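You operate a simulated robot arm through the tools that you are given. There is no shell and no other tool.

You are at the controls of a simulated two-armed robot. One attempt, no reset.

## Task
Open the air tap, set about 6 bar, wind the star knob right out and lower the roller.
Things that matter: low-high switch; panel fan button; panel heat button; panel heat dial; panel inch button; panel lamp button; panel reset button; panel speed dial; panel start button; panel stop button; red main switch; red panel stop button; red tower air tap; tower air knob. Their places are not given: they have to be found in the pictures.

It is judged by the outcome, as a careful person would: the job done as asked, and still so three seconds after it is handed in. It fails if anything else is knocked over, pushed out of place, dropped, spilled or broken.

## Robot
Two 7-joint arms with two-finger parallel grippers on one trunk that stands fixed in place. Base frame: the origin is at the foot of the trunk, x ahead of it, y to its left, z up. Lengths are in mm, angles in rad, forces in N, time in s.
The left shoulder is at [22, 101, 1442], the right one opposite. Payload 2.4 kg a hand.
The TCP of each hand is the grasp point between the finger pads, 24 mm short of the fingertips. In the tool frame z runs along the fingers and y along their closing line. The gripper opens to 68 mm. The fingers are 17 mm wide and 10 mm thick; the gripper's body (40 by 70 mm) begins 41 mm behind the TCP.
Orientation is that of the tool frame in the base frame, as [roll, pitch, yaw] about the fixed x, y, z axes, in that order (R = Rz(yaw) Ry(pitch) Rx(roll)). With the fingers straight down and closing along the base's y, the tool's x points along the base's -x, its y along +y and its z along -z.

## Interface
- The arms move only by the tool servo_tool. It takes "left_rows", "right_rows" or both (then of equal length, played together; a hand with none holds still); each is a list of rows, each a list of 3 entries, a list of its own where there are three numbers: the shift along the tool's x, y, z in mm, then the turn, a rotation vector about the tool's x, y, z in rad, then the closure, from 0 (fully open) to 1 (shut). In form: [[[x, y, z], [rx, ry, rz], claw], ...]. A call has 1 to 20 rows; each row shifts and turns the commanded pose from where the row before left it, along the tool's axes as they then stand. Each row takes 0.2 s and may step no farther than 50 mm and 0.15 rad from the row before; otherwise, or with a gripper value out of range, the whole call is refused. A pose out of reach is approached as far as the arm can. The call stops where the force on the tool passes 40 N (or 10 N more than at its start, if that is more) or the arm is blocked; 0.2 s more then pass. The fingers move at their own pace (about 72 mm/s each) and stop on an object; they squeeze with about 42 N. The grip force told is the motor's: it shows also when the fingers shut on nothing. Time passes only in rows, and 0.2 s behind the last, so rows that do not move let the fingers close. It gives the time, the measured TCP pose, the force on the tool (base axes), the opening and the grip force at its end, in the units of the frame above (readings bear some noise), with the torque about the TCP (base axes, N m) and any sound that the robot's microphone picked up.
- Cameras (640 x 400 px; columns grow to the right, rows downward): "scene" is now at [99.8, -29.7, 1631.3]; the picture's right is [-0.31, -0.95, -0.00], its down [-0.27, 0.09, -0.96] and it looks along [0.91, -0.29, -0.28] (base axes); focal length 214 px, centre (320, 200). "left" rides on the left gripper at [84, -11, -75] in its tool frame; the picture's right is [0.13, 0.99, 0.00], its down [-0.60, 0.08, -0.79] and it looks along [-0.79, 0.10, 0.61] (tool axes); focal length 251 px, centre (320, 200). "right" rides on the right gripper at [84, 11, -75] in its tool frame; the picture's right is [-0.13, 0.99, 0.00], its down [-0.60, -0.08, -0.79] and it looks along [-0.79, -0.10, 0.61] (tool axes); focal length 251 px, centre (320, 200).
- grab_frame(camera): a new picture of that camera. It takes no simulated time.
- lift_body(by): slides the trunk up (or, below 0, down) by that many mm; the arms and the scene camera ride with it, the base frame stays. It gives what a move gives, with no picture.
- turn_head(pan, tilt): turns the head with the scene camera to pan (to the left, within 1.501 rad either way) and tilt (down, from -0.506 to 1.204), counted from straight ahead of the robot. It gives what a move gives.
- pixel_to_xyz(camera, pixels): there is no depth. For up to 12 entries [column, row, z] of the newest picture of that camera ("zoom" is the newest enlarged one), the place [x, y] in the base frame at which the ray of that pixel passes the height z, good to about 3 mm. It takes no simulated time.
- enlarge(camera, box): a new picture of the part [left, top, right, bottom] of that camera's present view, enlarged. It takes no simulated time.
- hand_in(): hands the job in; it is judged then, once.

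Open the grippers and draw the arms clear of the work before you hand the job in, unless the task says otherwise.

The tools are called after "Call:" as a command line: name --argument value ..., lists and objects as JSON in quotes. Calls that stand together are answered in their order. servo_tool: Moves the arms, as the interface text tells. Its arguments: {"type":"object","properties":{"left_rows":{"type":"array","items":{"type":"array"}},"right_rows":{"type":"array","items":{"type":"array"}}},"required":[]} The other tools are called the same way: lift_body (by) slides the trunk up or down; turn_head (pan, tilt) turns the head that bears the scene camera; grab_frame (camera) takes a picture; pixel_to_xyz (camera, pixels) gives the place at which the rays of pixels pass given heights; enlarge (camera, box) takes an enlarged picture of a part of a camera's view; hand_in () hands the job in.

At the start:

```text
clock: 0.0
left_tcp_pos: [271.7, -53.6, 1571.3]
left_ee_rot: [-3.141, -0.001, -3.141]
left_force: [0.4, -0.2, -0.9]
left_moment: [0.0, 0.0, 0.04]
left_grip_width: 68.2
left_grasp_force: 0.1
right_tcp_pos: [306.4, -336.1, 1411.9]
right_ee_rot: [-3.141, 0.002, 3.141]
right_force: [0.9, -0.3, -0.7]
right_moment: [0.01, -0.01, 0.03]
right_grip_width: 68.1
right_grasp_force: 0.1
trunk travel left (down, up): [-655.0, 195.0]
head pan, tilt: [-0.311, 0.286]
```

scene: 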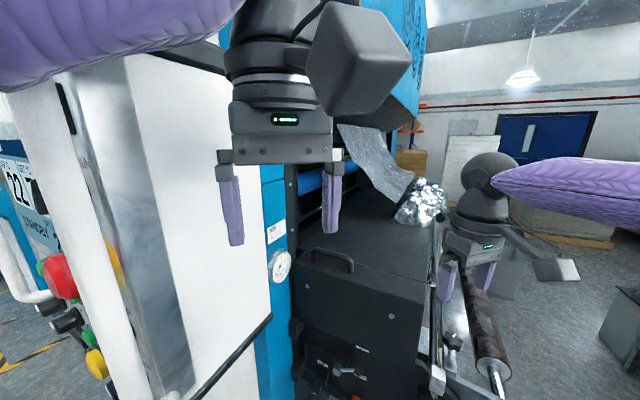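
right: 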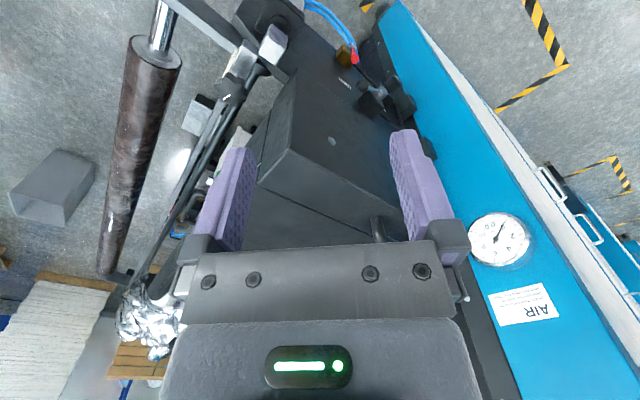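
left: 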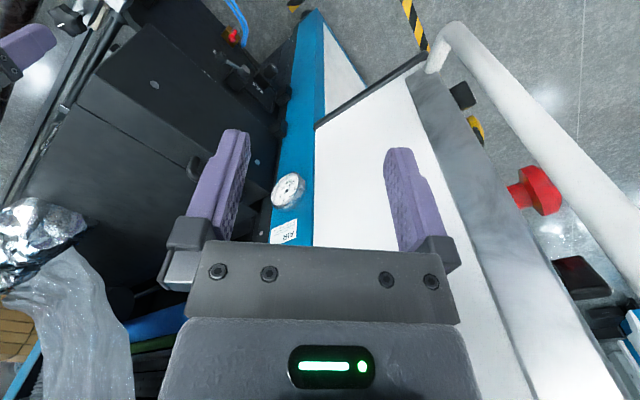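

I start by looking around. The first pictures show a blue tower with an AIR gauge at about (280,265) in the scene view and some kind of black box with a lever below; I tilt the head down to see more.

Call:
turn_head --pan -0.3 --tilt 0.8

Call:
grab_frame --camera "scene"

```text
clock: 0.9
left_tcp_pos: [271.2, -53.1, 1570.3]
left_ee_rot: [-3.141, 0.0, 3.14]
left_force: [-0.2, 0.2, -0.6]
left_moment: [0.0, 0.0, 0.04]
left_grip_width: 67.9
left_grasp_force: 0.0
right_tcp_pos: [306.3, -335.4, 1414.0]
right_ee_rot: [3.141, -0.001, -3.141]
right_force: [-0.8, 0.0, -0.1]
right_moment: [-0.01, 0.01, -0.01]
right_grip_width: 68.1
right_grasp_force: 0.0
trunk travel left (down, up): [-655.0, 195.0]
head pan, tilt: [-0.3, 0.799]
```

```text
taken
```

scene: 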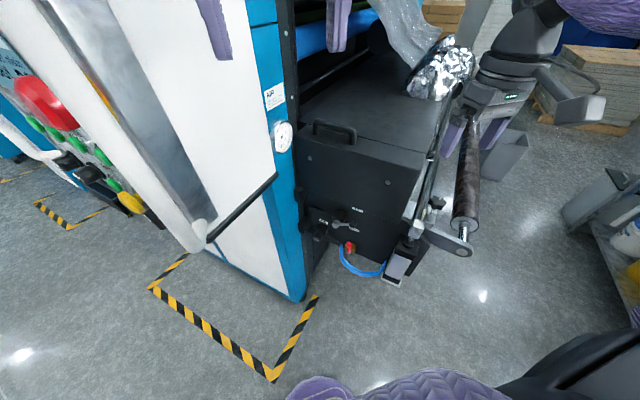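

The tower's box shows a switch at about (345,225) and a red tap near (350,247), with an arm carrying a roller at (465,190). I enlarge that region.

Call:
enlarge --camera "scene" --box '[260, 100, 500, 300]'

Call:
enlarge --camera "scene" --box '[290, 190, 420, 290]'

Call:
enlarge --camera "scene" --box '[250, 70, 330, 160]'

Call:
enlarge --camera "right" --box '[310, 0, 560, 200]'

Call:
enlarge --camera "left" --box '[0, 0, 320, 200]'

```text
2.00 times, centred on (380, 200) of scene
```

zoom: 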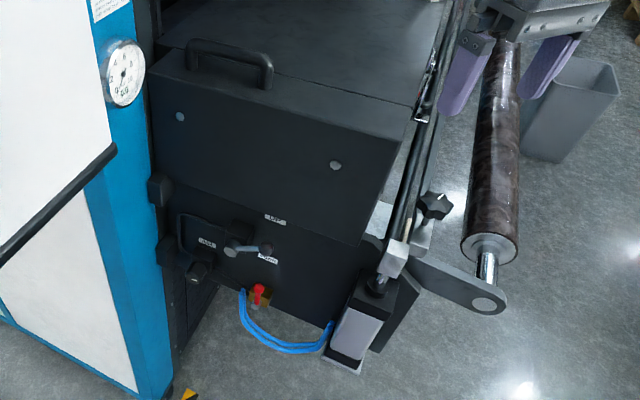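

```text
4.00 times, centred on (355, 240) of scene
```

zoom: 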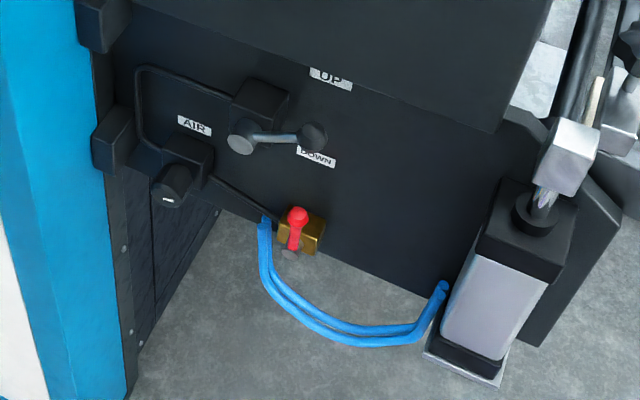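

```text
4.44 times, centred on (290, 115) of scene
```

zoom: 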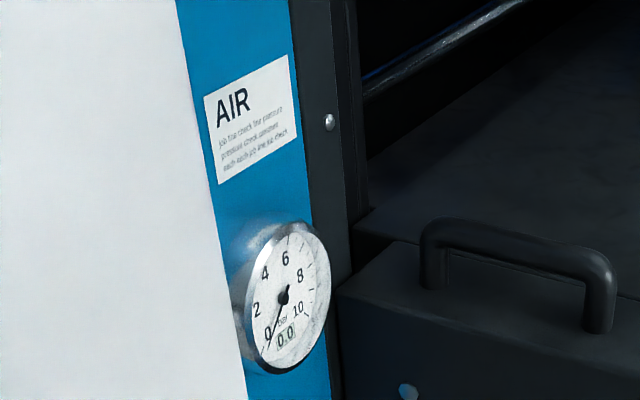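

```text
2.00 times, centred on (435, 100) of right
```

zoom: 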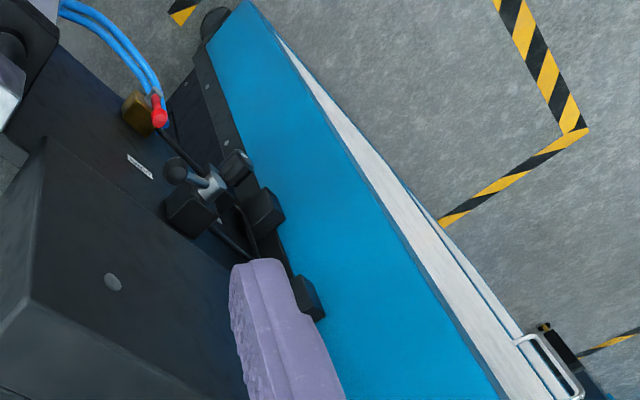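

```text
2.00 times, centred on (160, 100) of left
```

zoom: 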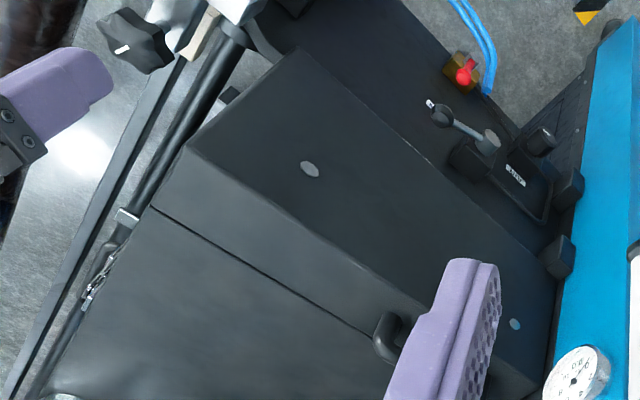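

The pieces are visible: AIR knob, UP/DOWN lever, red tap on a brass valve, star knob by the rail, and gauge reading 0.0. I triangulate using scene and left/right camera rays at two heights.

Call:
grab_frame --camera "left"

Call:
grab_frame --camera "right"

Call:
pixel_to_xyz --camera "scene" --pixels '[[350.5, 244, 1200], [350.5, 244, 800], [339, 226, 1200], [339, 226, 800], [353.5, 224.5, 1200], [353.5, 224.5, 800], [324, 236, 1200], [324, 236, 800], [424, 203, 1200], [424, 203, 800], [282, 135, 1400], [282, 135, 1200]]'

Call:
pixel_to_xyz --camera "left" --pixels '[[233, 36, 1200], [233, 36, 800], [244, 71, 1200], [244, 71, 800], [221, 57, 1200], [221, 57, 800], [269, 72, 1200], [269, 72, 800], [68, 20, 1200], [68, 20, 800], [288, 191, 1400], [288, 191, 1200]]'

Call:
pixel_to_xyz --camera "right" --pixels '[[354, 55, 1200], [354, 55, 800], [370, 101, 1200], [370, 101, 800], [500, 240, 1400], [500, 240, 1200]]'

```text
taken
```

left: 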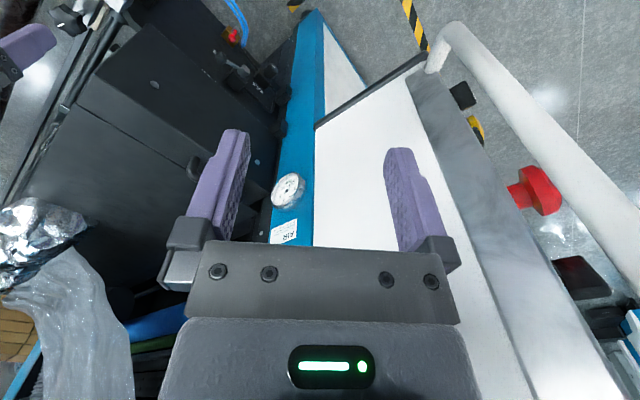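

```text
taken
```

right: 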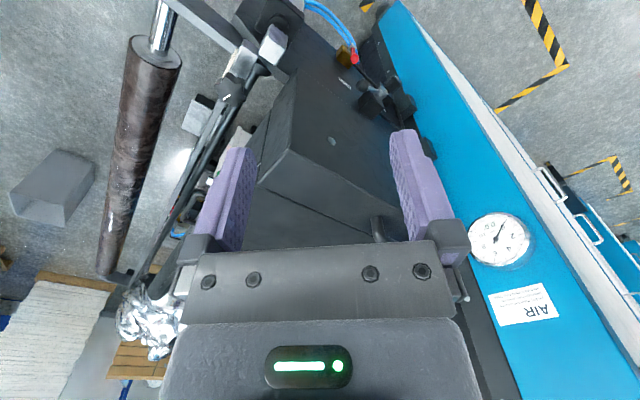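

```text
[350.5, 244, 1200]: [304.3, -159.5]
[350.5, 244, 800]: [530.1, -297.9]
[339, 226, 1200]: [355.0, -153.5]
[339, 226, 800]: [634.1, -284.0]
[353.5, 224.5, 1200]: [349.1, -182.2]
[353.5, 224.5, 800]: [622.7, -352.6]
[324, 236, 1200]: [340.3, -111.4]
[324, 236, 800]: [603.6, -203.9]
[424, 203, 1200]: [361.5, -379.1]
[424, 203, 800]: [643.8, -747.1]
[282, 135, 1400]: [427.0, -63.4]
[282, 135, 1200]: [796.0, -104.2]
```

```text
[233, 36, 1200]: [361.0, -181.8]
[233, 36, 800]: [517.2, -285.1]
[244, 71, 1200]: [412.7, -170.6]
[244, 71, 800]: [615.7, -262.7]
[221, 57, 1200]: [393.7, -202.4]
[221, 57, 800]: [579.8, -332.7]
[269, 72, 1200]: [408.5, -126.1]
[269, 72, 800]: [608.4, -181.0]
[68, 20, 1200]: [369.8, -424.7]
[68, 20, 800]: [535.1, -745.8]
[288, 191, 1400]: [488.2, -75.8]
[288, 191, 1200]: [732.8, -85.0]
```

```text
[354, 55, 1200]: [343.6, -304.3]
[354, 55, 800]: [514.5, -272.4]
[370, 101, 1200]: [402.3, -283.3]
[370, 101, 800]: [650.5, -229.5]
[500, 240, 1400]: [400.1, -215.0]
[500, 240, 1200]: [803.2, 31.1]
```

My readings need refining; I re-triangulate with corrected pixels, adding the star knob, the roller's near end, and the bar in front of the white panel so I know clearances before lowering.

Call:
pixel_to_xyz --camera "scene" --pixels '[[335.5, 226, 1200], [335.5, 226, 800], [317.5, 236, 1200], [317.5, 236, 800], [437.5, 202.5, 1200], [437.5, 202.5, 800], [462, 250, 1200], [462, 250, 800], [210, 238, 1200], [210, 238, 800], [464, 223, 1200], [464, 223, 800]]'

Call:
pixel_to_xyz --camera "left" --pixels '[[427, 57, 1200], [427, 57, 800], [446, 30, 1200], [446, 30, 800], [545, 195, 1400], [545, 195, 1000], [80, 85, 1200], [80, 85, 800]]'

Call:
pixel_to_xyz --camera "right" --pixels '[[155, 50, 1200], [155, 50, 800], [105, 272, 1200], [105, 272, 800], [289, 150, 1200], [289, 150, 800]]'

Call:
enlarge --camera "right" --box '[90, 0, 330, 150]'

```text
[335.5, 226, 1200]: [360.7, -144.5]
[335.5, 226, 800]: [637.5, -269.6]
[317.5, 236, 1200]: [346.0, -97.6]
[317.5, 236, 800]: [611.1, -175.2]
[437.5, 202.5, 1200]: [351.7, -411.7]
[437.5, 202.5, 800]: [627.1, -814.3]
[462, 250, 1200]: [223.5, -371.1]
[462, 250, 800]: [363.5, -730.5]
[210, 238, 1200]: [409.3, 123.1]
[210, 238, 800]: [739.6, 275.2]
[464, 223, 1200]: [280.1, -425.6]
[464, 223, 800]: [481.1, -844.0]
```

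```text
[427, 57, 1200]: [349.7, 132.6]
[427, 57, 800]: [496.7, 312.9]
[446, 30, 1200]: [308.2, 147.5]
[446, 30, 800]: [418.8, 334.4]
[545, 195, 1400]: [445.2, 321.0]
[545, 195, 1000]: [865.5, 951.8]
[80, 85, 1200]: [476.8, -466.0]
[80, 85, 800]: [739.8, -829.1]
```

```text
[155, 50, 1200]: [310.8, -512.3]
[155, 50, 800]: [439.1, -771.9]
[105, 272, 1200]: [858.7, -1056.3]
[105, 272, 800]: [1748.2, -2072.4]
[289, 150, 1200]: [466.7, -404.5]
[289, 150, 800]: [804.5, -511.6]
```

```text
2.67 times, centred on (210, 75) of right
```

zoom: 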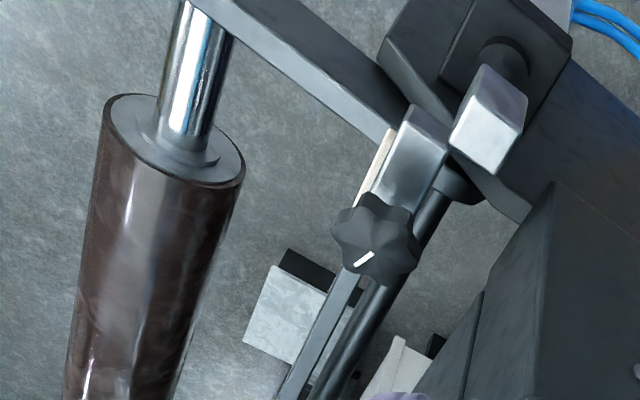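

Star knob is near (397,-477,1135), lever ball near (489,-269,996), tap near (488,-269,874). Before lowering the trunk, I look left and down to see what is beneath the left arm.

Call:
turn_head --pan 0.6 --tilt 0.7

Call:
grab_frame --camera "scene"

Call:
turn_head --pan -0.2 --tilt 0.1

Call:
grab_frame --camera "scene"

Call:
turn_head --pan -1.0 --tilt 0.7

Call:
grab_frame --camera "scene"

```text
clock: 2.1
left_tcp_pos: [270.0, -53.7, 1570.9]
left_ee_rot: [-3.141, -0.001, 3.141]
left_force: [0.2, -1.1, -0.8]
left_moment: [0.0, 0.0, -0.02]
left_grip_width: 68.0
left_grasp_force: 0.1
right_tcp_pos: [305.6, -334.9, 1412.8]
right_ee_rot: [-3.141, 0.002, 3.14]
right_force: [-0.1, -0.2, -0.5]
right_moment: [0.0, 0.01, 0.01]
right_grip_width: 68.0
right_grasp_force: 0.2
trunk travel left (down, up): [-655.0, 195.0]
head pan, tilt: [0.6, 0.7]
```

```text
taken
```

scene: 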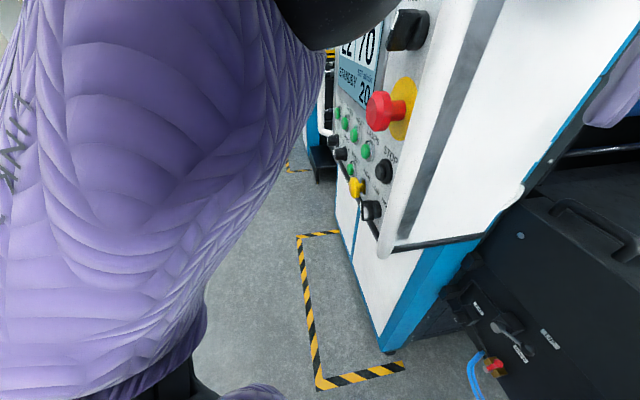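

```text
clock: 3.3
left_tcp_pos: [271.1, -53.2, 1571.6]
left_ee_rot: [-3.141, -0.001, 3.141]
left_force: [-0.1, -1.2, 0.2]
left_moment: [0.01, -0.01, 0.02]
left_grip_width: 68.2
left_grasp_force: 0.0
right_tcp_pos: [306.0, -334.3, 1412.5]
right_ee_rot: [-3.141, 0.001, -3.14]
right_force: [0.5, 0.3, 0.0]
right_moment: [-0.01, 0.02, -0.02]
right_grip_width: 67.8
right_grasp_force: 0.1
trunk travel left (down, up): [-655.0, 195.0]
head pan, tilt: [-0.201, 0.099]
```

```text
taken
```

scene: 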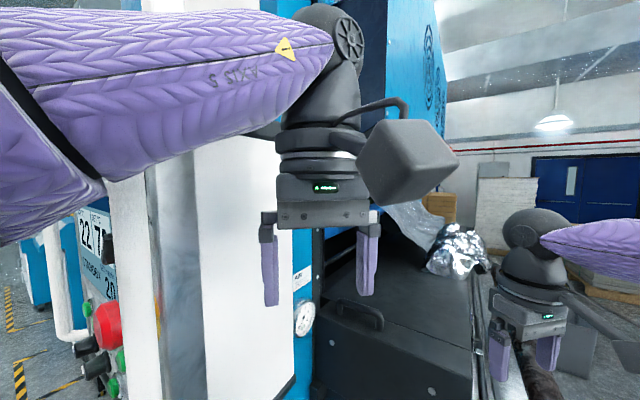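

```text
clock: 4.4
left_tcp_pos: [271.2, -52.4, 1571.9]
left_ee_rot: [-3.14, 0.001, 3.141]
left_force: [0.3, -0.2, -0.1]
left_moment: [0.03, 0.03, 0.02]
left_grip_width: 68.1
left_grasp_force: 0.1
right_tcp_pos: [306.3, -336.1, 1414.4]
right_ee_rot: [3.14, 0.0, -3.14]
right_force: [-0.2, -0.5, 1.4]
right_moment: [0.01, 0.0, -0.02]
right_grip_width: 68.0
right_grasp_force: 0.0
trunk travel left (down, up): [-655.0, 195.0]
head pan, tilt: [-1.0, 0.7]
```

```text
taken
```

scene: 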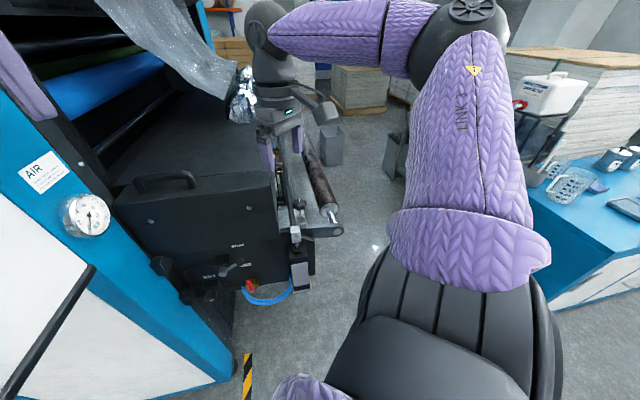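

The left forearm passes in front of the operator panel's steel edge (bar end about (302,74,1330)), so I draw the left hand back 80 mm toward the robot before lowering the trunk.

Call:
servo_tool --left_rows '[[[20, 0, 0], [0, 0, 0], 0], [[20, 0, 0], [0, 0, 0], 0], [[20, 0, 0], [0, 0, 0], 0], [[20, 0, 0], [0, 0, 0], 0]]'

Call:
turn_head --pan -0.4 --tilt 0.6

Call:
grab_frame --camera "scene"

```text
clock: 5.4
left_tcp_pos: [188.3, -52.8, 1571.8]
left_ee_rot: [-3.14, -0.001, 3.141]
left_force: [-0.3, 0.1, -0.8]
left_moment: [0.02, -0.01, 0.0]
left_grip_width: 68.0
left_grasp_force: 0.0
right_tcp_pos: [305.6, -336.4, 1412.8]
right_ee_rot: [-3.14, -0.001, -3.141]
right_force: [0.0, -0.4, 0.0]
right_moment: [-0.02, 0.01, -0.02]
right_grip_width: 68.0
right_grasp_force: 0.1
trunk travel left (down, up): [-655.0, 195.0]
head pan, tilt: [-1.0, 0.7]
```

```text
clock: 6.4
left_tcp_pos: [188.9, -52.7, 1571.7]
left_ee_rot: [-3.141, 0.0, -3.141]
left_force: [0.7, 0.6, 0.4]
left_moment: [0.0, -0.02, 0.0]
left_grip_width: 68.0
left_grasp_force: 0.0
right_tcp_pos: [305.9, -334.3, 1413.5]
right_ee_rot: [3.141, -0.001, 3.141]
right_force: [0.7, -0.3, -0.6]
right_moment: [0.0, 0.02, -0.03]
right_grip_width: 68.3
right_grasp_force: 0.1
trunk travel left (down, up): [-655.0, 195.0]
head pan, tilt: [-0.4, 0.6]
```

```text
taken
```

scene: 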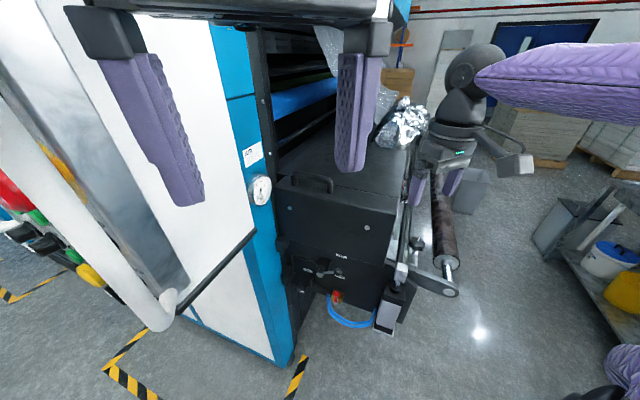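

I check the table on the robot's right for clearance under the right arm before lowering.

Call:
turn_head --pan -1.4 --tilt 0.7

Call:
grab_frame --camera "scene"

Call:
pixel_to_xyz --camera "scene" --pixels '[[320, 380, 900], [320, 380, 1100], [450, 380, 900], [320, 250, 900], [320, 100, 900], [320, 0, 900], [100, 200, 900], [200, 200, 900]]'

```text
clock: 7.7
left_tcp_pos: [189.4, -53.3, 1570.1]
left_ee_rot: [-3.14, 0.001, -3.14]
left_force: [-0.4, -0.5, 0.3]
left_moment: [0.0, -0.01, 0.0]
left_grip_width: 68.2
left_grasp_force: 0.0
right_tcp_pos: [306.0, -334.2, 1412.4]
right_ee_rot: [-3.14, 0.001, -3.141]
right_force: [0.4, 0.8, -0.3]
right_moment: [-0.01, -0.01, 0.0]
right_grip_width: 67.8
right_grasp_force: 0.0
trunk travel left (down, up): [-655.0, 195.0]
head pan, tilt: [-1.4, 0.7]
```

```text
taken
```

scene: 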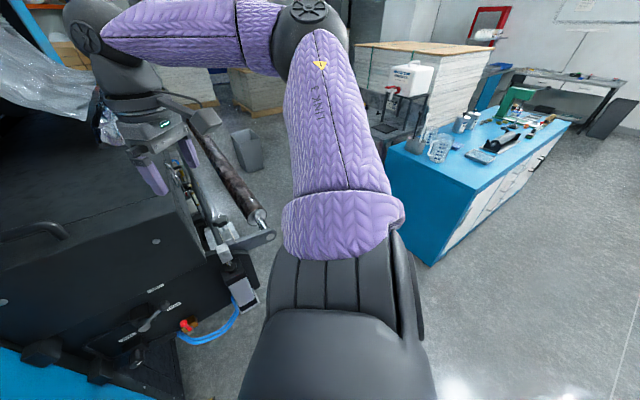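

```text
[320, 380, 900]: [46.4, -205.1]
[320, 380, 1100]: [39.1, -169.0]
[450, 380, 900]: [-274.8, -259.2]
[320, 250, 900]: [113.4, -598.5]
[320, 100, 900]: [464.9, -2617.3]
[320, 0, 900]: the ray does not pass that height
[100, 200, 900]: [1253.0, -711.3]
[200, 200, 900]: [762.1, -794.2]
```

The table is more than a metre away, so nothing lies beneath the arms. I lower the trunk 300 mm to bring the cameras nearer the valve panel.

Call:
lift_body --by -150

Call:
lift_body --by -150

Call:
turn_head --pan -0.5 --tilt 0.6

Call:
grab_frame --camera "scene"

Call:
grab_frame --camera "right"

Call:
grab_frame --camera "left"

```text
clock: 9.4
left_tcp_pos: [190.9, -53.3, 1420.9]
left_ee_rot: [-3.139, 0.0, -3.14]
left_force: [5.4, -3.7, 1.3]
left_moment: [0.27, 0.52, 0.35]
left_grip_width: 68.2
left_grasp_force: 0.2
right_tcp_pos: [305.8, -335.1, 1263.7]
right_ee_rot: [3.141, 0.001, 3.141]
right_force: [-0.1, 0.3, -0.5]
right_moment: [0.02, 0.02, -0.01]
right_grip_width: 67.6
right_grasp_force: 0.1
trunk travel left (down, up): [-505.0, 345.0]
head pan, tilt: [-1.4, 0.7]
```

```text
clock: 10.2
left_tcp_pos: [194.7, -52.6, 1378.8]
left_ee_rot: [-3.137, -0.004, -3.133]
left_force: [10.2, -0.3, 6.3]
left_moment: [0.01, 1.26, 0.07]
left_grip_width: 67.9
left_grasp_force: 0.0
right_tcp_pos: [306.6, -333.8, 1220.6]
right_ee_rot: [3.141, -0.004, -3.141]
right_force: [0.1, -0.7, -0.2]
right_moment: [-0.05, 0.0, 0.04]
right_grip_width: 67.8
right_grasp_force: 0.0
trunk travel left (down, up): [-464.0, 386.0]
head pan, tilt: [-1.4, 0.7]
stopped: the force on the tool passed its limit at 46 N (the readings are from after the stop); the commanded pose is now the measured one
```

```text
clock: 11.4
left_tcp_pos: [194.3, -53.4, 1379.2]
left_ee_rot: [-3.14, 0.0, -3.132]
left_force: [-0.3, -0.6, 0.7]
left_moment: [-0.01, -0.02, 0.03]
left_grip_width: 68.2
left_grasp_force: 0.0
right_tcp_pos: [307.3, -334.9, 1221.0]
right_ee_rot: [-3.141, -0.001, 3.141]
right_force: [-0.3, -0.1, -0.1]
right_moment: [0.0, -0.01, -0.01]
right_grip_width: 67.8
right_grasp_force: 0.1
trunk travel left (down, up): [-464.0, 386.0]
head pan, tilt: [-0.499, 0.6]
```

```text
taken
```

scene: 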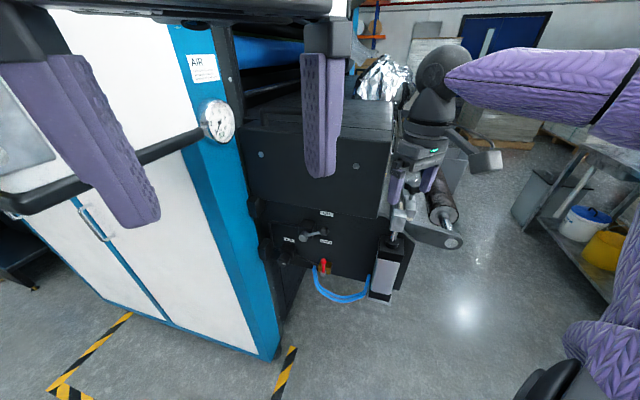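

```text
taken
```

right: 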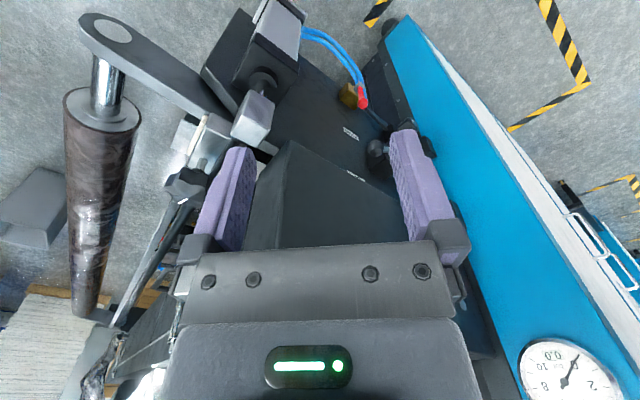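

```text
taken
```

left: 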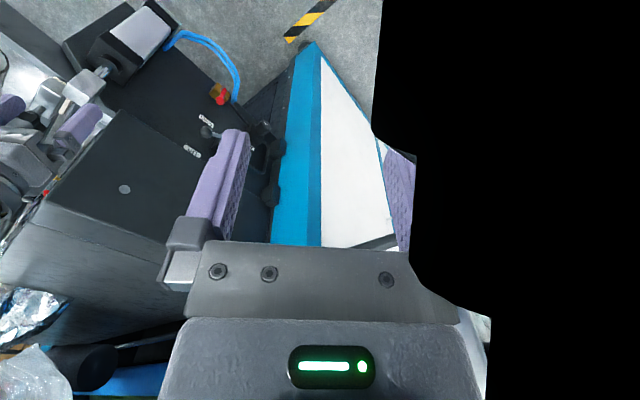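

The left tool touched something at 46 N while descending; the tool was pushed in +x, and the left camera sees a black body close on the +y side near the head. I ease the left hand 40 mm forward again and look.

Call:
servo_tool --left_rows '[[[-10, 0, 0], [0, 0, 0], 0], [[-10, 0, 0], [0, 0, 0], 0], [[-10, 0, 0], [0, 0, 0], 0], [[-10, 0, 0], [0, 0, 0], 0]]'

Call:
grab_frame --camera "left"

Call:
turn_head --pan 0.3 --tilt 0.7

Call:
grab_frame --camera "scene"

```text
clock: 12.4
left_tcp_pos: [234.0, -53.1, 1377.7]
left_ee_rot: [-3.138, 0.0, -3.135]
left_force: [0.3, -0.7, 0.0]
left_moment: [0.03, -0.01, -0.03]
left_grip_width: 67.8
left_grasp_force: 0.1
right_tcp_pos: [306.7, -334.7, 1220.5]
right_ee_rot: [-3.141, -0.001, -3.141]
right_force: [0.2, -0.5, 0.2]
right_moment: [-0.01, -0.01, 0.01]
right_grip_width: 68.1
right_grasp_force: 0.1
trunk travel left (down, up): [-464.0, 386.0]
head pan, tilt: [-0.499, 0.6]
```

```text
taken
```

left: 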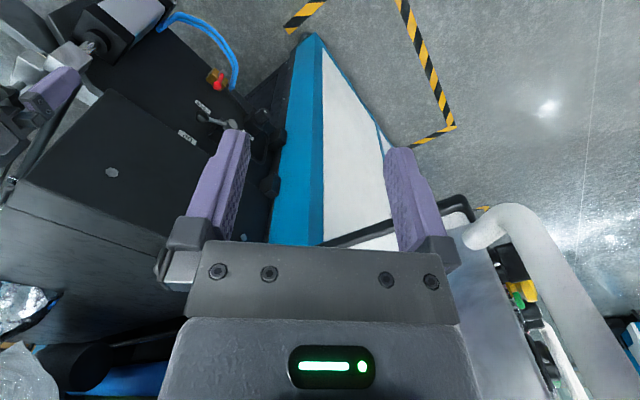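

```text
clock: 13.5
left_tcp_pos: [234.0, -52.6, 1378.1]
left_ee_rot: [-3.139, -0.002, -3.134]
left_force: [0.3, 0.6, 0.5]
left_moment: [0.02, -0.01, 0.03]
left_grip_width: 68.0
left_grasp_force: 0.0
right_tcp_pos: [307.0, -334.5, 1221.5]
right_ee_rot: [-3.141, -0.003, 3.141]
right_force: [-0.6, 0.6, 0.7]
right_moment: [0.03, 0.01, 0.0]
right_grip_width: 67.9
right_grasp_force: 0.1
trunk travel left (down, up): [-464.0, 386.0]
head pan, tilt: [0.3, 0.7]
```

```text
taken
```

scene: 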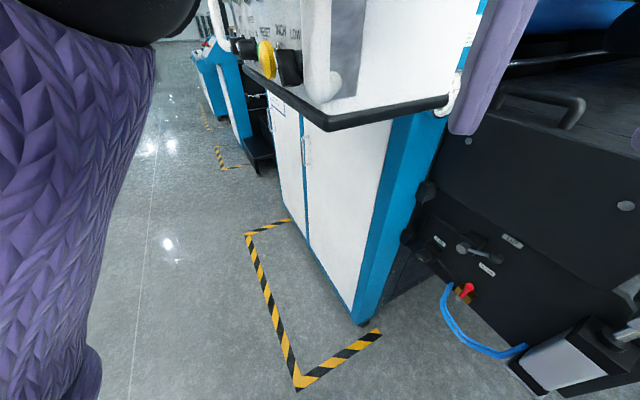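

The left hand is clear now; the black body was the robot's own head, so nothing else was touched. I look closely at the valve panel from the present height.

Call:
turn_head --pan -0.5 --tilt 0.75

Call:
grab_frame --camera "scene"

Call:
enlarge --camera "scene" --box '[240, 150, 400, 270]'

Call:
enlarge --camera "right" --box '[300, 60, 440, 210]'

Call:
enlarge --camera "left" --box '[140, 40, 300, 180]'

```text
clock: 14.6
left_tcp_pos: [233.4, -53.4, 1379.2]
left_ee_rot: [-3.137, -0.002, -3.132]
left_force: [0.0, -0.3, -0.6]
left_moment: [0.0, 0.02, -0.02]
left_grip_width: 68.0
left_grasp_force: 0.1
right_tcp_pos: [305.6, -335.5, 1220.8]
right_ee_rot: [-3.141, -0.003, 3.141]
right_force: [0.6, 0.5, 0.1]
right_moment: [0.0, 0.04, 0.0]
right_grip_width: 67.7
right_grasp_force: 0.1
trunk travel left (down, up): [-464.0, 386.0]
head pan, tilt: [-0.499, 0.75]
```

```text
taken
```

scene: 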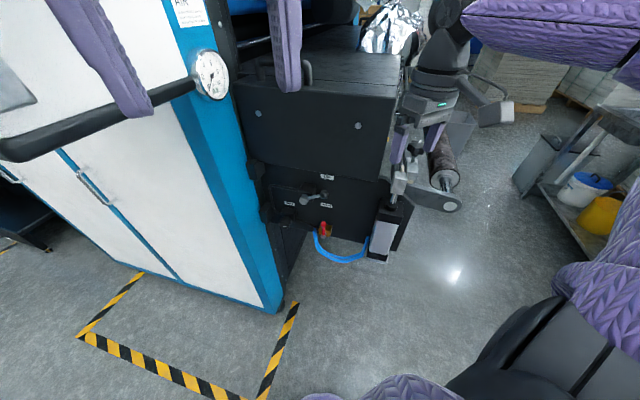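

```text
3.33 times, centred on (320, 210) of scene
```

zoom: 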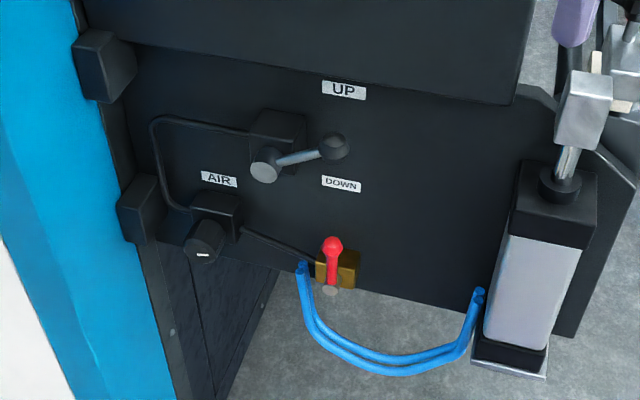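

```text
2.67 times, centred on (370, 135) of right
```

zoom: 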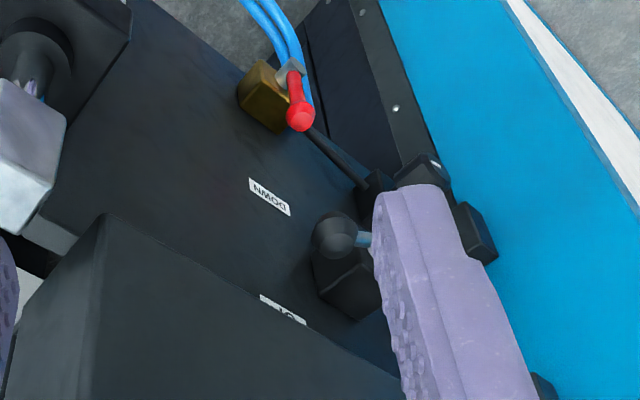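

```text
2.86 times, centred on (220, 110) of left
```

zoom: 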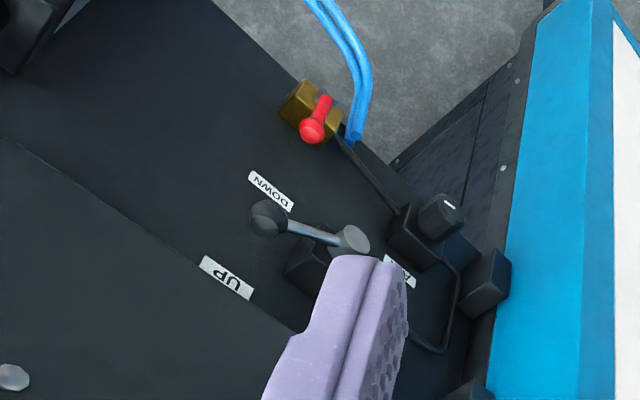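

The panel is now legible: lever pivot with ball pointing right/up toward UP, DOWN label beneath, AIR knob with white mark, red tap on brass valve. I triangulate these points from all three cameras.

Call:
pixel_to_xyz --camera "scene" --pixels '[[303.2, 201, 1100], [303.2, 201, 900], [324.2, 194.1, 1100], [324.2, 194.1, 900], [285.5, 222, 1100], [285.5, 222, 900], [323.9, 223.5, 1100], [323.9, 223.5, 900], [327.5, 177, 1100], [327.5, 177, 900], [326.6, 205.2, 1100], [326.6, 205.2, 900]]'

Call:
pixel_to_xyz --camera "left" --pixels '[[231.2, 124, 1100], [231.2, 124, 900], [201.8, 116.3, 1100], [201.8, 116.3, 900], [265.5, 114.2, 1100], [265.5, 114.2, 900], [216.9, 85.9, 1100], [216.9, 85.9, 900], [187.8, 137.3, 1100], [187.8, 137.3, 900], [202.5, 106.9, 1100], [202.5, 106.9, 900]]'

Call:
pixel_to_xyz --camera "right" --pixels '[[375.6, 148.9, 1100], [375.6, 148.9, 900], [362.1, 103.9, 1100], [362.1, 103.9, 900], [350.9, 133.9, 1100], [350.9, 133.9, 900], [359.1, 86.3, 1100], [359.1, 86.3, 900]]'

```text
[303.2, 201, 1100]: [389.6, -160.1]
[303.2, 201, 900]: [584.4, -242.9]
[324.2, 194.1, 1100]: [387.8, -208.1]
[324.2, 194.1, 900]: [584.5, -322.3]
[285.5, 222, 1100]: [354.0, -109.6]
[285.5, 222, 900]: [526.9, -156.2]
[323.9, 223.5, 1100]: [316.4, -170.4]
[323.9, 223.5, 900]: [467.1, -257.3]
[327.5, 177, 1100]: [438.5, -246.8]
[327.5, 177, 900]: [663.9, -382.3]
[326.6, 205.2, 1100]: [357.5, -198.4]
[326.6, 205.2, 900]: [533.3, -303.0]
```

```text
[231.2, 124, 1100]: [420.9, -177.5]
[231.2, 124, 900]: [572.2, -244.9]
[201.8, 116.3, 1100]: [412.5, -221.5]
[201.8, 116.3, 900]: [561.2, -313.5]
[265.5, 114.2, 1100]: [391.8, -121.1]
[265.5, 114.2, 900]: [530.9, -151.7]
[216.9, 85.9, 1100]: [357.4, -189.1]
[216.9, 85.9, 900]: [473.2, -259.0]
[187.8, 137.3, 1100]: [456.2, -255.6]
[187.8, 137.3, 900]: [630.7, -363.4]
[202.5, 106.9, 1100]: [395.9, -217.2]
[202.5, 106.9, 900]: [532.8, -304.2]
```

```text
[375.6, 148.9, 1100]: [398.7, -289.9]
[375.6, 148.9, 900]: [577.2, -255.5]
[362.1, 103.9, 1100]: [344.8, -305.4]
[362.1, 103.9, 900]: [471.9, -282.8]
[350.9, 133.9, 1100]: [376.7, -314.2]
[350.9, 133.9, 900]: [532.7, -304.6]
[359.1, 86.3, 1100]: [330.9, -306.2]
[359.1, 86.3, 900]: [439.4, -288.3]
```

DOWN label is at about (535,-304,897), ball (496,-271,990), tap ball (501,-277,853). Next I locate the overhanging box's lower front corner, the tap pivot and AIR items, and the operator panel's trim corner, for clearances.

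Call:
pixel_to_xyz --camera "scene" --pixels '[[377, 180.9, 1100], [377, 180.9, 900], [323.3, 236.4, 1100], [323.3, 236.4, 900], [289.7, 204, 1100], [289.7, 204, 900], [5, 150, 1400], [5, 150, 1200], [212, 75, 1300], [212, 75, 1200]]'

Call:
pixel_to_xyz --camera "right" --pixels '[[289.4, 140.6, 1100], [289.4, 140.6, 900], [565, 378, 1300], [565, 378, 1200], [187, 187, 1200], [187, 187, 1100], [112, 35, 1100], [112, 35, 900], [413, 121.9, 1100], [413, 121.9, 900]]'

Call:
pixel_to_xyz --camera "left" --pixels '[[462, 203, 1400], [462, 203, 1200], [500, 220, 1400], [500, 220, 1200], [227, 81, 1100], [227, 81, 900]]'

```text
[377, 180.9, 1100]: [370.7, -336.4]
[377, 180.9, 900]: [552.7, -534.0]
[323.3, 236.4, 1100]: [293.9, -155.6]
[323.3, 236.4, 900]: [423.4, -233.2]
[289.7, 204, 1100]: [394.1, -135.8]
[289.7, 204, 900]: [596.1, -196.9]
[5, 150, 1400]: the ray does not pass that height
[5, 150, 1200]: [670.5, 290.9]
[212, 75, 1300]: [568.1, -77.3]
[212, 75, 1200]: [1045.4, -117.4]
```

```text
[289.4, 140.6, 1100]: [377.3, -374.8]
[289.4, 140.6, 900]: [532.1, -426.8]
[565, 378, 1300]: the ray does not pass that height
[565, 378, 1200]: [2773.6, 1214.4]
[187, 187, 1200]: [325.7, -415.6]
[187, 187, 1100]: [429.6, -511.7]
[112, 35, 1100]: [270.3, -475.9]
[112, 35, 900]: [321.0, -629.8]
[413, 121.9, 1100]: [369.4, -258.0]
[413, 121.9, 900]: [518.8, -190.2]
```

```text
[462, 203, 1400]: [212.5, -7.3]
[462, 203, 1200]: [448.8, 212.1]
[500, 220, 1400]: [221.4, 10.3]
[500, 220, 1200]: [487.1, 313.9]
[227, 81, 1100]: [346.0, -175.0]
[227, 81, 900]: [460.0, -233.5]
```

The tower panel faces roughly (-0.86,+0.52,0) and the box overhangs it by about 55 mm. I raise the left hand 100 mm relative to the trunk (out of the scene view), then lower the trunk further.

Call:
servo_tool --left_rows '[[[0, 0, -20], [0, 0, 0], 0], [[0, 0, -20], [0, 0, 0], 0], [[0, 0, -20], [0, 0, 0], 0], [[0, 0, -20], [0, 0, 0], 0], [[0, 0, -20], [0, 0, 0], 0]]'

Call:
lift_body --by -60

Call:
lift_body --by -60

Call:
grab_frame --camera "scene"

Call:
grab_frame --camera "right"

Call:
grab_frame --camera "left"

```text
clock: 15.8
left_tcp_pos: [243.7, -41.5, 1417.2]
left_ee_rot: [-3.137, 0.001, -3.133]
left_force: [0.0, 0.0, 0.4]
left_moment: [0.02, 0.01, 0.04]
left_grip_width: 68.0
left_grasp_force: 0.0
left hand out of reach, approached as far as the arm can: row 2, 3, 4, 5
right_tcp_pos: [306.7, -335.0, 1220.6]
right_ee_rot: [3.141, -0.001, -3.141]
right_force: [-0.5, -0.7, 1.3]
right_moment: [0.01, 0.01, -0.02]
right_grip_width: 68.0
right_grasp_force: 0.0
trunk travel left (down, up): [-464.0, 386.0]
head pan, tilt: [-0.499, 0.75]
```

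```text
clock: 16.8
left_tcp_pos: [242.9, -41.1, 1359.1]
left_ee_rot: [-3.14, -0.003, -3.132]
left_force: [-0.3, 0.3, -0.7]
left_moment: [-0.04, 0.01, -0.01]
left_grip_width: 68.3
left_grasp_force: 0.0
right_tcp_pos: [305.8, -334.3, 1161.3]
right_ee_rot: [3.141, -0.003, 3.141]
right_force: [-0.9, 0.0, 0.1]
right_moment: [0.01, -0.01, 0.04]
right_grip_width: 68.2
right_grasp_force: 0.0
trunk travel left (down, up): [-404.0, 446.0]
head pan, tilt: [-0.499, 0.75]
```

```text
clock: 17.8
left_tcp_pos: [242.3, -40.7, 1299.5]
left_ee_rot: [-3.139, -0.001, -3.133]
left_force: [-0.3, -0.3, -1.0]
left_moment: [0.01, -0.01, -0.01]
left_grip_width: 67.9
left_grasp_force: 0.1
right_tcp_pos: [305.6, -335.1, 1101.4]
right_ee_rot: [-3.141, -0.002, -3.14]
right_force: [0.4, -0.6, 0.1]
right_moment: [0.02, 0.01, 0.01]
right_grip_width: 68.2
right_grasp_force: 0.0
trunk travel left (down, up): [-344.0, 506.0]
head pan, tilt: [-0.499, 0.75]
```

```text
taken
```

scene: 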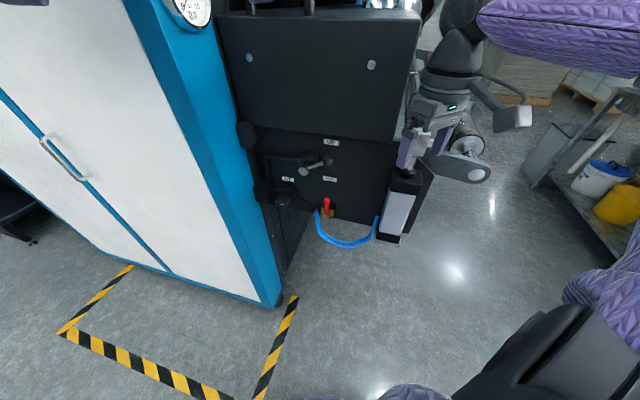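

```text
taken
```

right: 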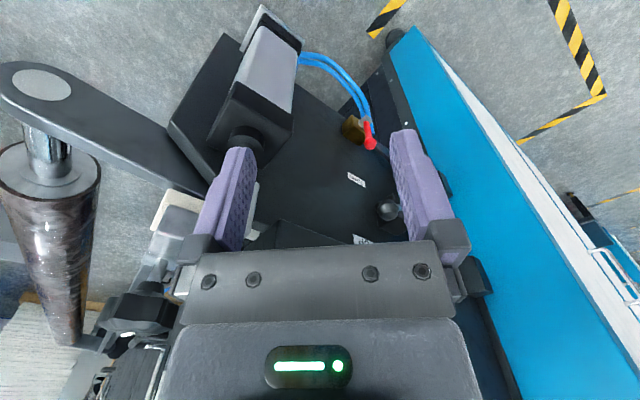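

```text
taken
```

left: 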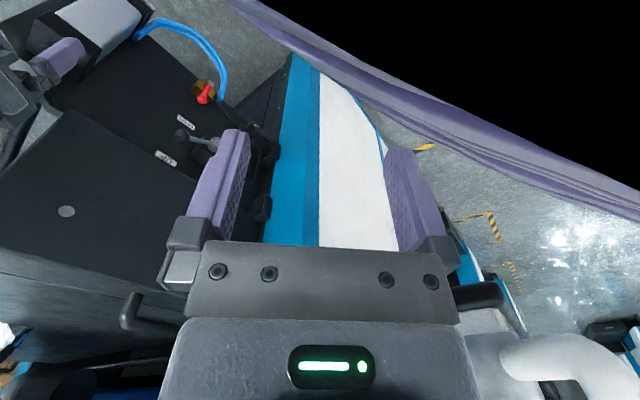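

Good view now. I move the right hand to about (330,-200,950) and turn it to yaw -31° and 45° down so that its camera looks straight at the valve panel.

Call:
servo_tool --right_rows '[[[10, 27, 0], [0, 0, 0], 0], [[10, 27, 0], [0, 0, 0], 0], [[-5, 27, 30], [0, 0, 0], 0], [[-10, 27, 30], [0, 0, 0], 0], [[-10, 27, 30], [0, 0, 0], 0], [[-10, 0, 30], [0, 0, 0.135], 0], [[0, 0, 31], [0, 0, 0.135], 0], [[0, 0, 0], [0, 0, 0.135], 0], [[0, 0, 0], [0, 0, 0.136], 0]]'

Call:
grab_frame --camera "scene"

Call:
grab_frame --camera "right"

```text
clock: 19.8
left_tcp_pos: [242.5, -41.0, 1298.8]
left_ee_rot: [-3.138, 0.0, -3.134]
left_force: [-0.2, 0.4, 0.3]
left_moment: [-0.03, 0.03, -0.01]
left_grip_width: 68.2
left_grasp_force: 0.0
right_tcp_pos: [320.3, -200.4, 949.2]
right_ee_rot: [3.141, -0.003, 2.598]
right_force: [0.1, -0.9, 0.3]
right_moment: [0.0, -0.01, -0.01]
right_grip_width: 67.8
right_grasp_force: 0.1
trunk travel left (down, up): [-344.0, 506.0]
head pan, tilt: [-0.499, 0.75]
```

```text
taken
```

scene: 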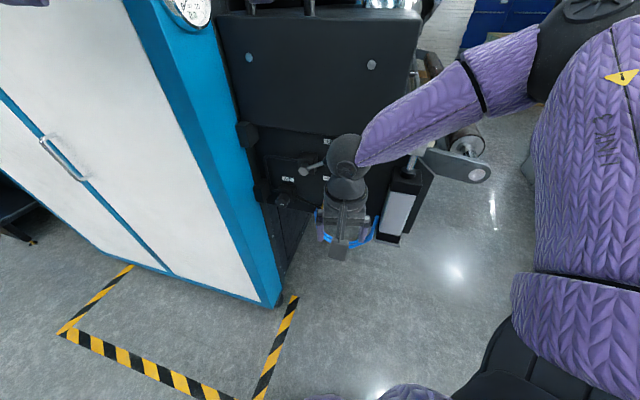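

```text
taken
```

right: 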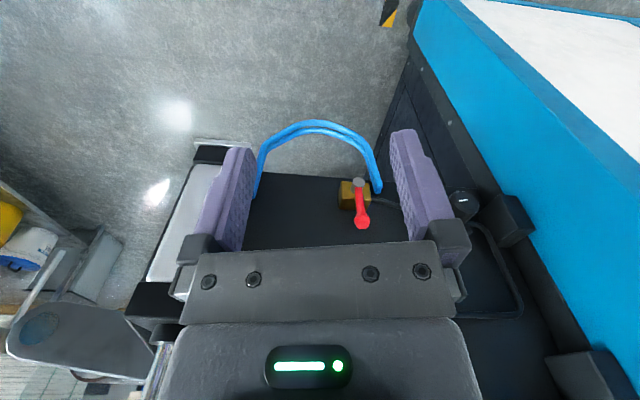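

The motion went as planned; the right camera shows the tap at (361,205) and AIR knob at (463,205). I pitch the tool up 45° so the camera looks level at the panel.

Call:
servo_tool --right_rows '[[[0, 0, 0], [0, -0.131, 0], 0], [[0, 0, 0], [0, -0.131, 0], 0], [[0, 0, 0], [0, -0.131, 0], 0], [[0, 0, 0], [0, -0.131, 0], 0], [[0, 0, 0], [0, -0.131, 0], 0], [[0, 0, 0], [0, -0.131, 0], 0]]'

Call:
grab_frame --camera "right"

Call:
grab_frame --camera "scene"

```text
clock: 21.2
left_tcp_pos: [243.4, -40.7, 1298.8]
left_ee_rot: [-3.138, -0.003, -3.132]
left_force: [0.4, 0.5, 0.5]
left_moment: [0.02, -0.03, 0.01]
left_grip_width: 67.9
left_grasp_force: 0.1
right_tcp_pos: [324.7, -200.3, 949.1]
right_ee_rot: [-3.141, 0.785, 2.6]
right_force: [-0.3, -0.2, -0.1]
right_moment: [-0.01, 0.03, -0.02]
right_grip_width: 68.0
right_grasp_force: 0.0
right hand out of reach, approached as far as the arm can: row 6
trunk travel left (down, up): [-344.0, 506.0]
head pan, tilt: [-0.499, 0.75]
```

```text
taken
```

right: 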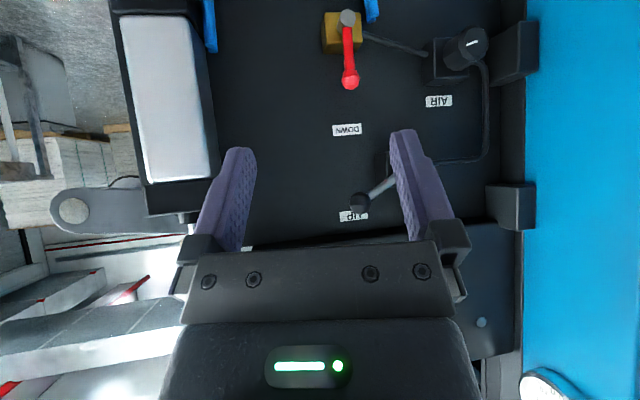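

```text
taken
```

scene: 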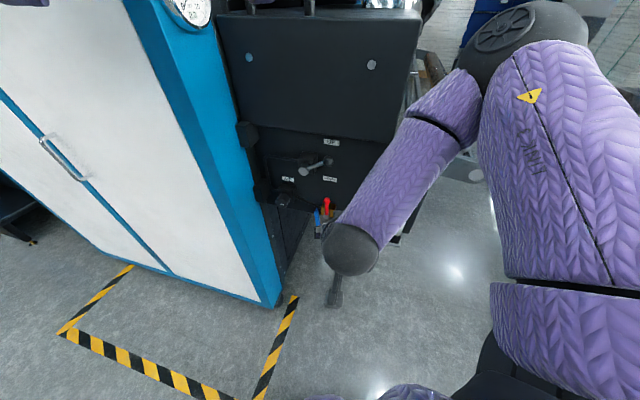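

Excellent (upside-down) view: lever ball sits over the UP label, DOWN label at (347,130), AIR knob at (465,48), tap lever at (348,60). I enlarge the tap/knob area.

Call:
enlarge --camera "right" --box '[300, 0, 500, 125]'

Call:
enlarge --camera "right" --box '[320, 110, 440, 240]'

Call:
pixel_to_xyz --camera "right" --pixels '[[350, 82, 850], [348, 18, 800], [359, 203, 980], [347, 130, 900], [353, 215, 1000], [471, 45, 850], [439, 101, 890], [471, 45, 830]]'

```text
3.20 times, centred on (400, 62) of right
```

zoom: 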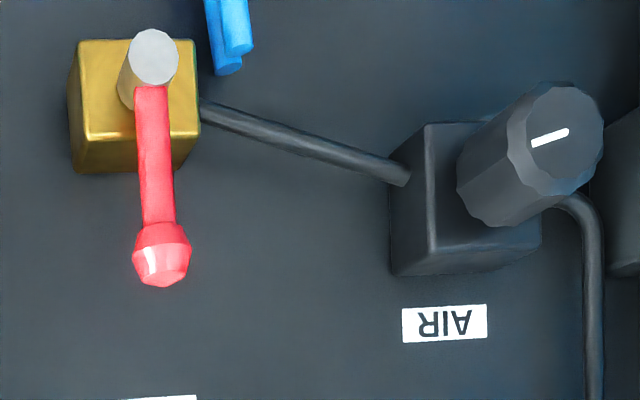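

```text
3.08 times, centred on (380, 175) of right
```

zoom: 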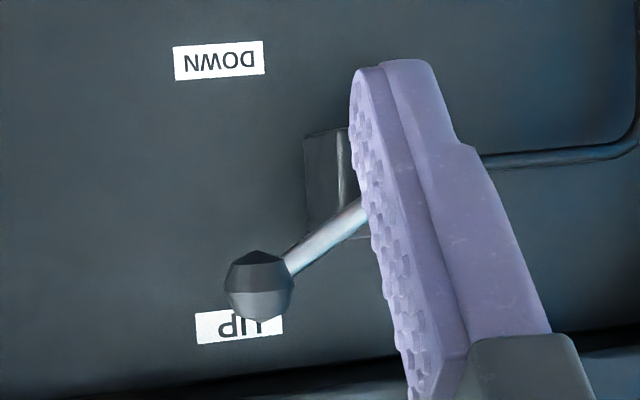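

```text
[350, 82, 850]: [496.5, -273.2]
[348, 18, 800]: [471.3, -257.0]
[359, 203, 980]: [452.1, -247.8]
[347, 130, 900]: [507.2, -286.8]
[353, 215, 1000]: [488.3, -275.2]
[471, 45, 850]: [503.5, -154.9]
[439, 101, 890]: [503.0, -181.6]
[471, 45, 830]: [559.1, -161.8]
```

The view confirms the lever points at UP and the tap lever is vertical, crosswise to its pipe. I take a fresh scene zoom and more ray pairs to fix the panel's plane and the knob precisely.

Call:
enlarge --camera "scene" --box '[240, 110, 400, 230]'

Call:
pixel_to_xyz --camera "right" --pixels '[[439, 101, 900], [439, 101, 880], [347, 130, 910], [347, 130, 890], [471.5, 44, 840], [471.5, 44, 820], [463, 50, 840], [463, 50, 820], [350, 80, 860], [350, 80, 840], [348, 17, 790], [348, 17, 770]]'

```text
3.33 times, centred on (320, 170) of scene
```

zoom: 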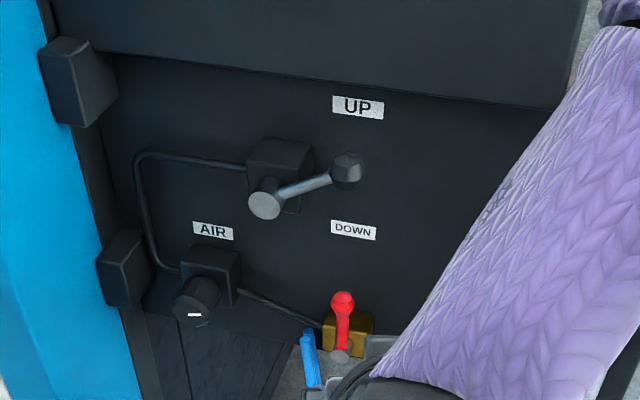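

```text
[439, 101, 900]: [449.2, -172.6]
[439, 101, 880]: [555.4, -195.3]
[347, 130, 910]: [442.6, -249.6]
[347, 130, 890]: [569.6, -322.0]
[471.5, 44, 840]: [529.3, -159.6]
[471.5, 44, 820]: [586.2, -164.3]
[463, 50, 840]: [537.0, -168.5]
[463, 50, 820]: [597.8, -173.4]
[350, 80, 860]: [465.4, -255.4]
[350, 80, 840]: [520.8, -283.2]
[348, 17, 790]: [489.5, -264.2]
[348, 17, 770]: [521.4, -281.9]
```

I query the same points in the scene zoom (zoom pixels: pivot (264,205), ball (346,171), knob face (193,303), AIR (213,231), UP (358,107), DOWN (353,230)).

Call:
pixel_to_xyz --camera "zoom" --pixels '[[264, 205, 1000], [264, 205, 800], [346, 171, 1000], [346, 171, 800], [193, 303, 1000], [193, 303, 800], [213, 231, 1000], [213, 231, 800], [358, 107, 1000], [358, 107, 800], [353, 230, 1000], [353, 230, 800]]'

Call:
pixel_to_xyz --camera "zoom" --pixels '[[343, 300, 1000], [343, 300, 800], [340, 356, 1000], [340, 356, 800]]'

Call:
pixel_to_xyz --camera "right" --pixels '[[359.5, 203.5, 990], [359.5, 203.5, 970], [353, 216, 1020], [353, 216, 1000], [490, 320, 1100], [490, 320, 1060], [182, 110, 900], [182, 110, 880]]'

```text
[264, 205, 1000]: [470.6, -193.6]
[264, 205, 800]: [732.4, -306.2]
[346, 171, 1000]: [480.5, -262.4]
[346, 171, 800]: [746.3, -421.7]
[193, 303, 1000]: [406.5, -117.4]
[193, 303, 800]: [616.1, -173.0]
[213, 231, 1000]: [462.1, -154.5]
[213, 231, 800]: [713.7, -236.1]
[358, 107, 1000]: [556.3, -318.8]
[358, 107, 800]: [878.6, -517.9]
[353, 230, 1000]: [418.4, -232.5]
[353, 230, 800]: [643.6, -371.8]
```

```text
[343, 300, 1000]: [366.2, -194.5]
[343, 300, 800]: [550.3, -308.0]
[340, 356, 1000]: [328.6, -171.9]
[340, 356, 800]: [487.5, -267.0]
```

```text
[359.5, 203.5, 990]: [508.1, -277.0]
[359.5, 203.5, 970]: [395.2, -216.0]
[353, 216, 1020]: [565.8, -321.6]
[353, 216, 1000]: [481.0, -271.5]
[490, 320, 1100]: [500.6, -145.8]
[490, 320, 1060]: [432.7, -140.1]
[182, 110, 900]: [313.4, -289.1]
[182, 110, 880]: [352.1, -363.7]
```

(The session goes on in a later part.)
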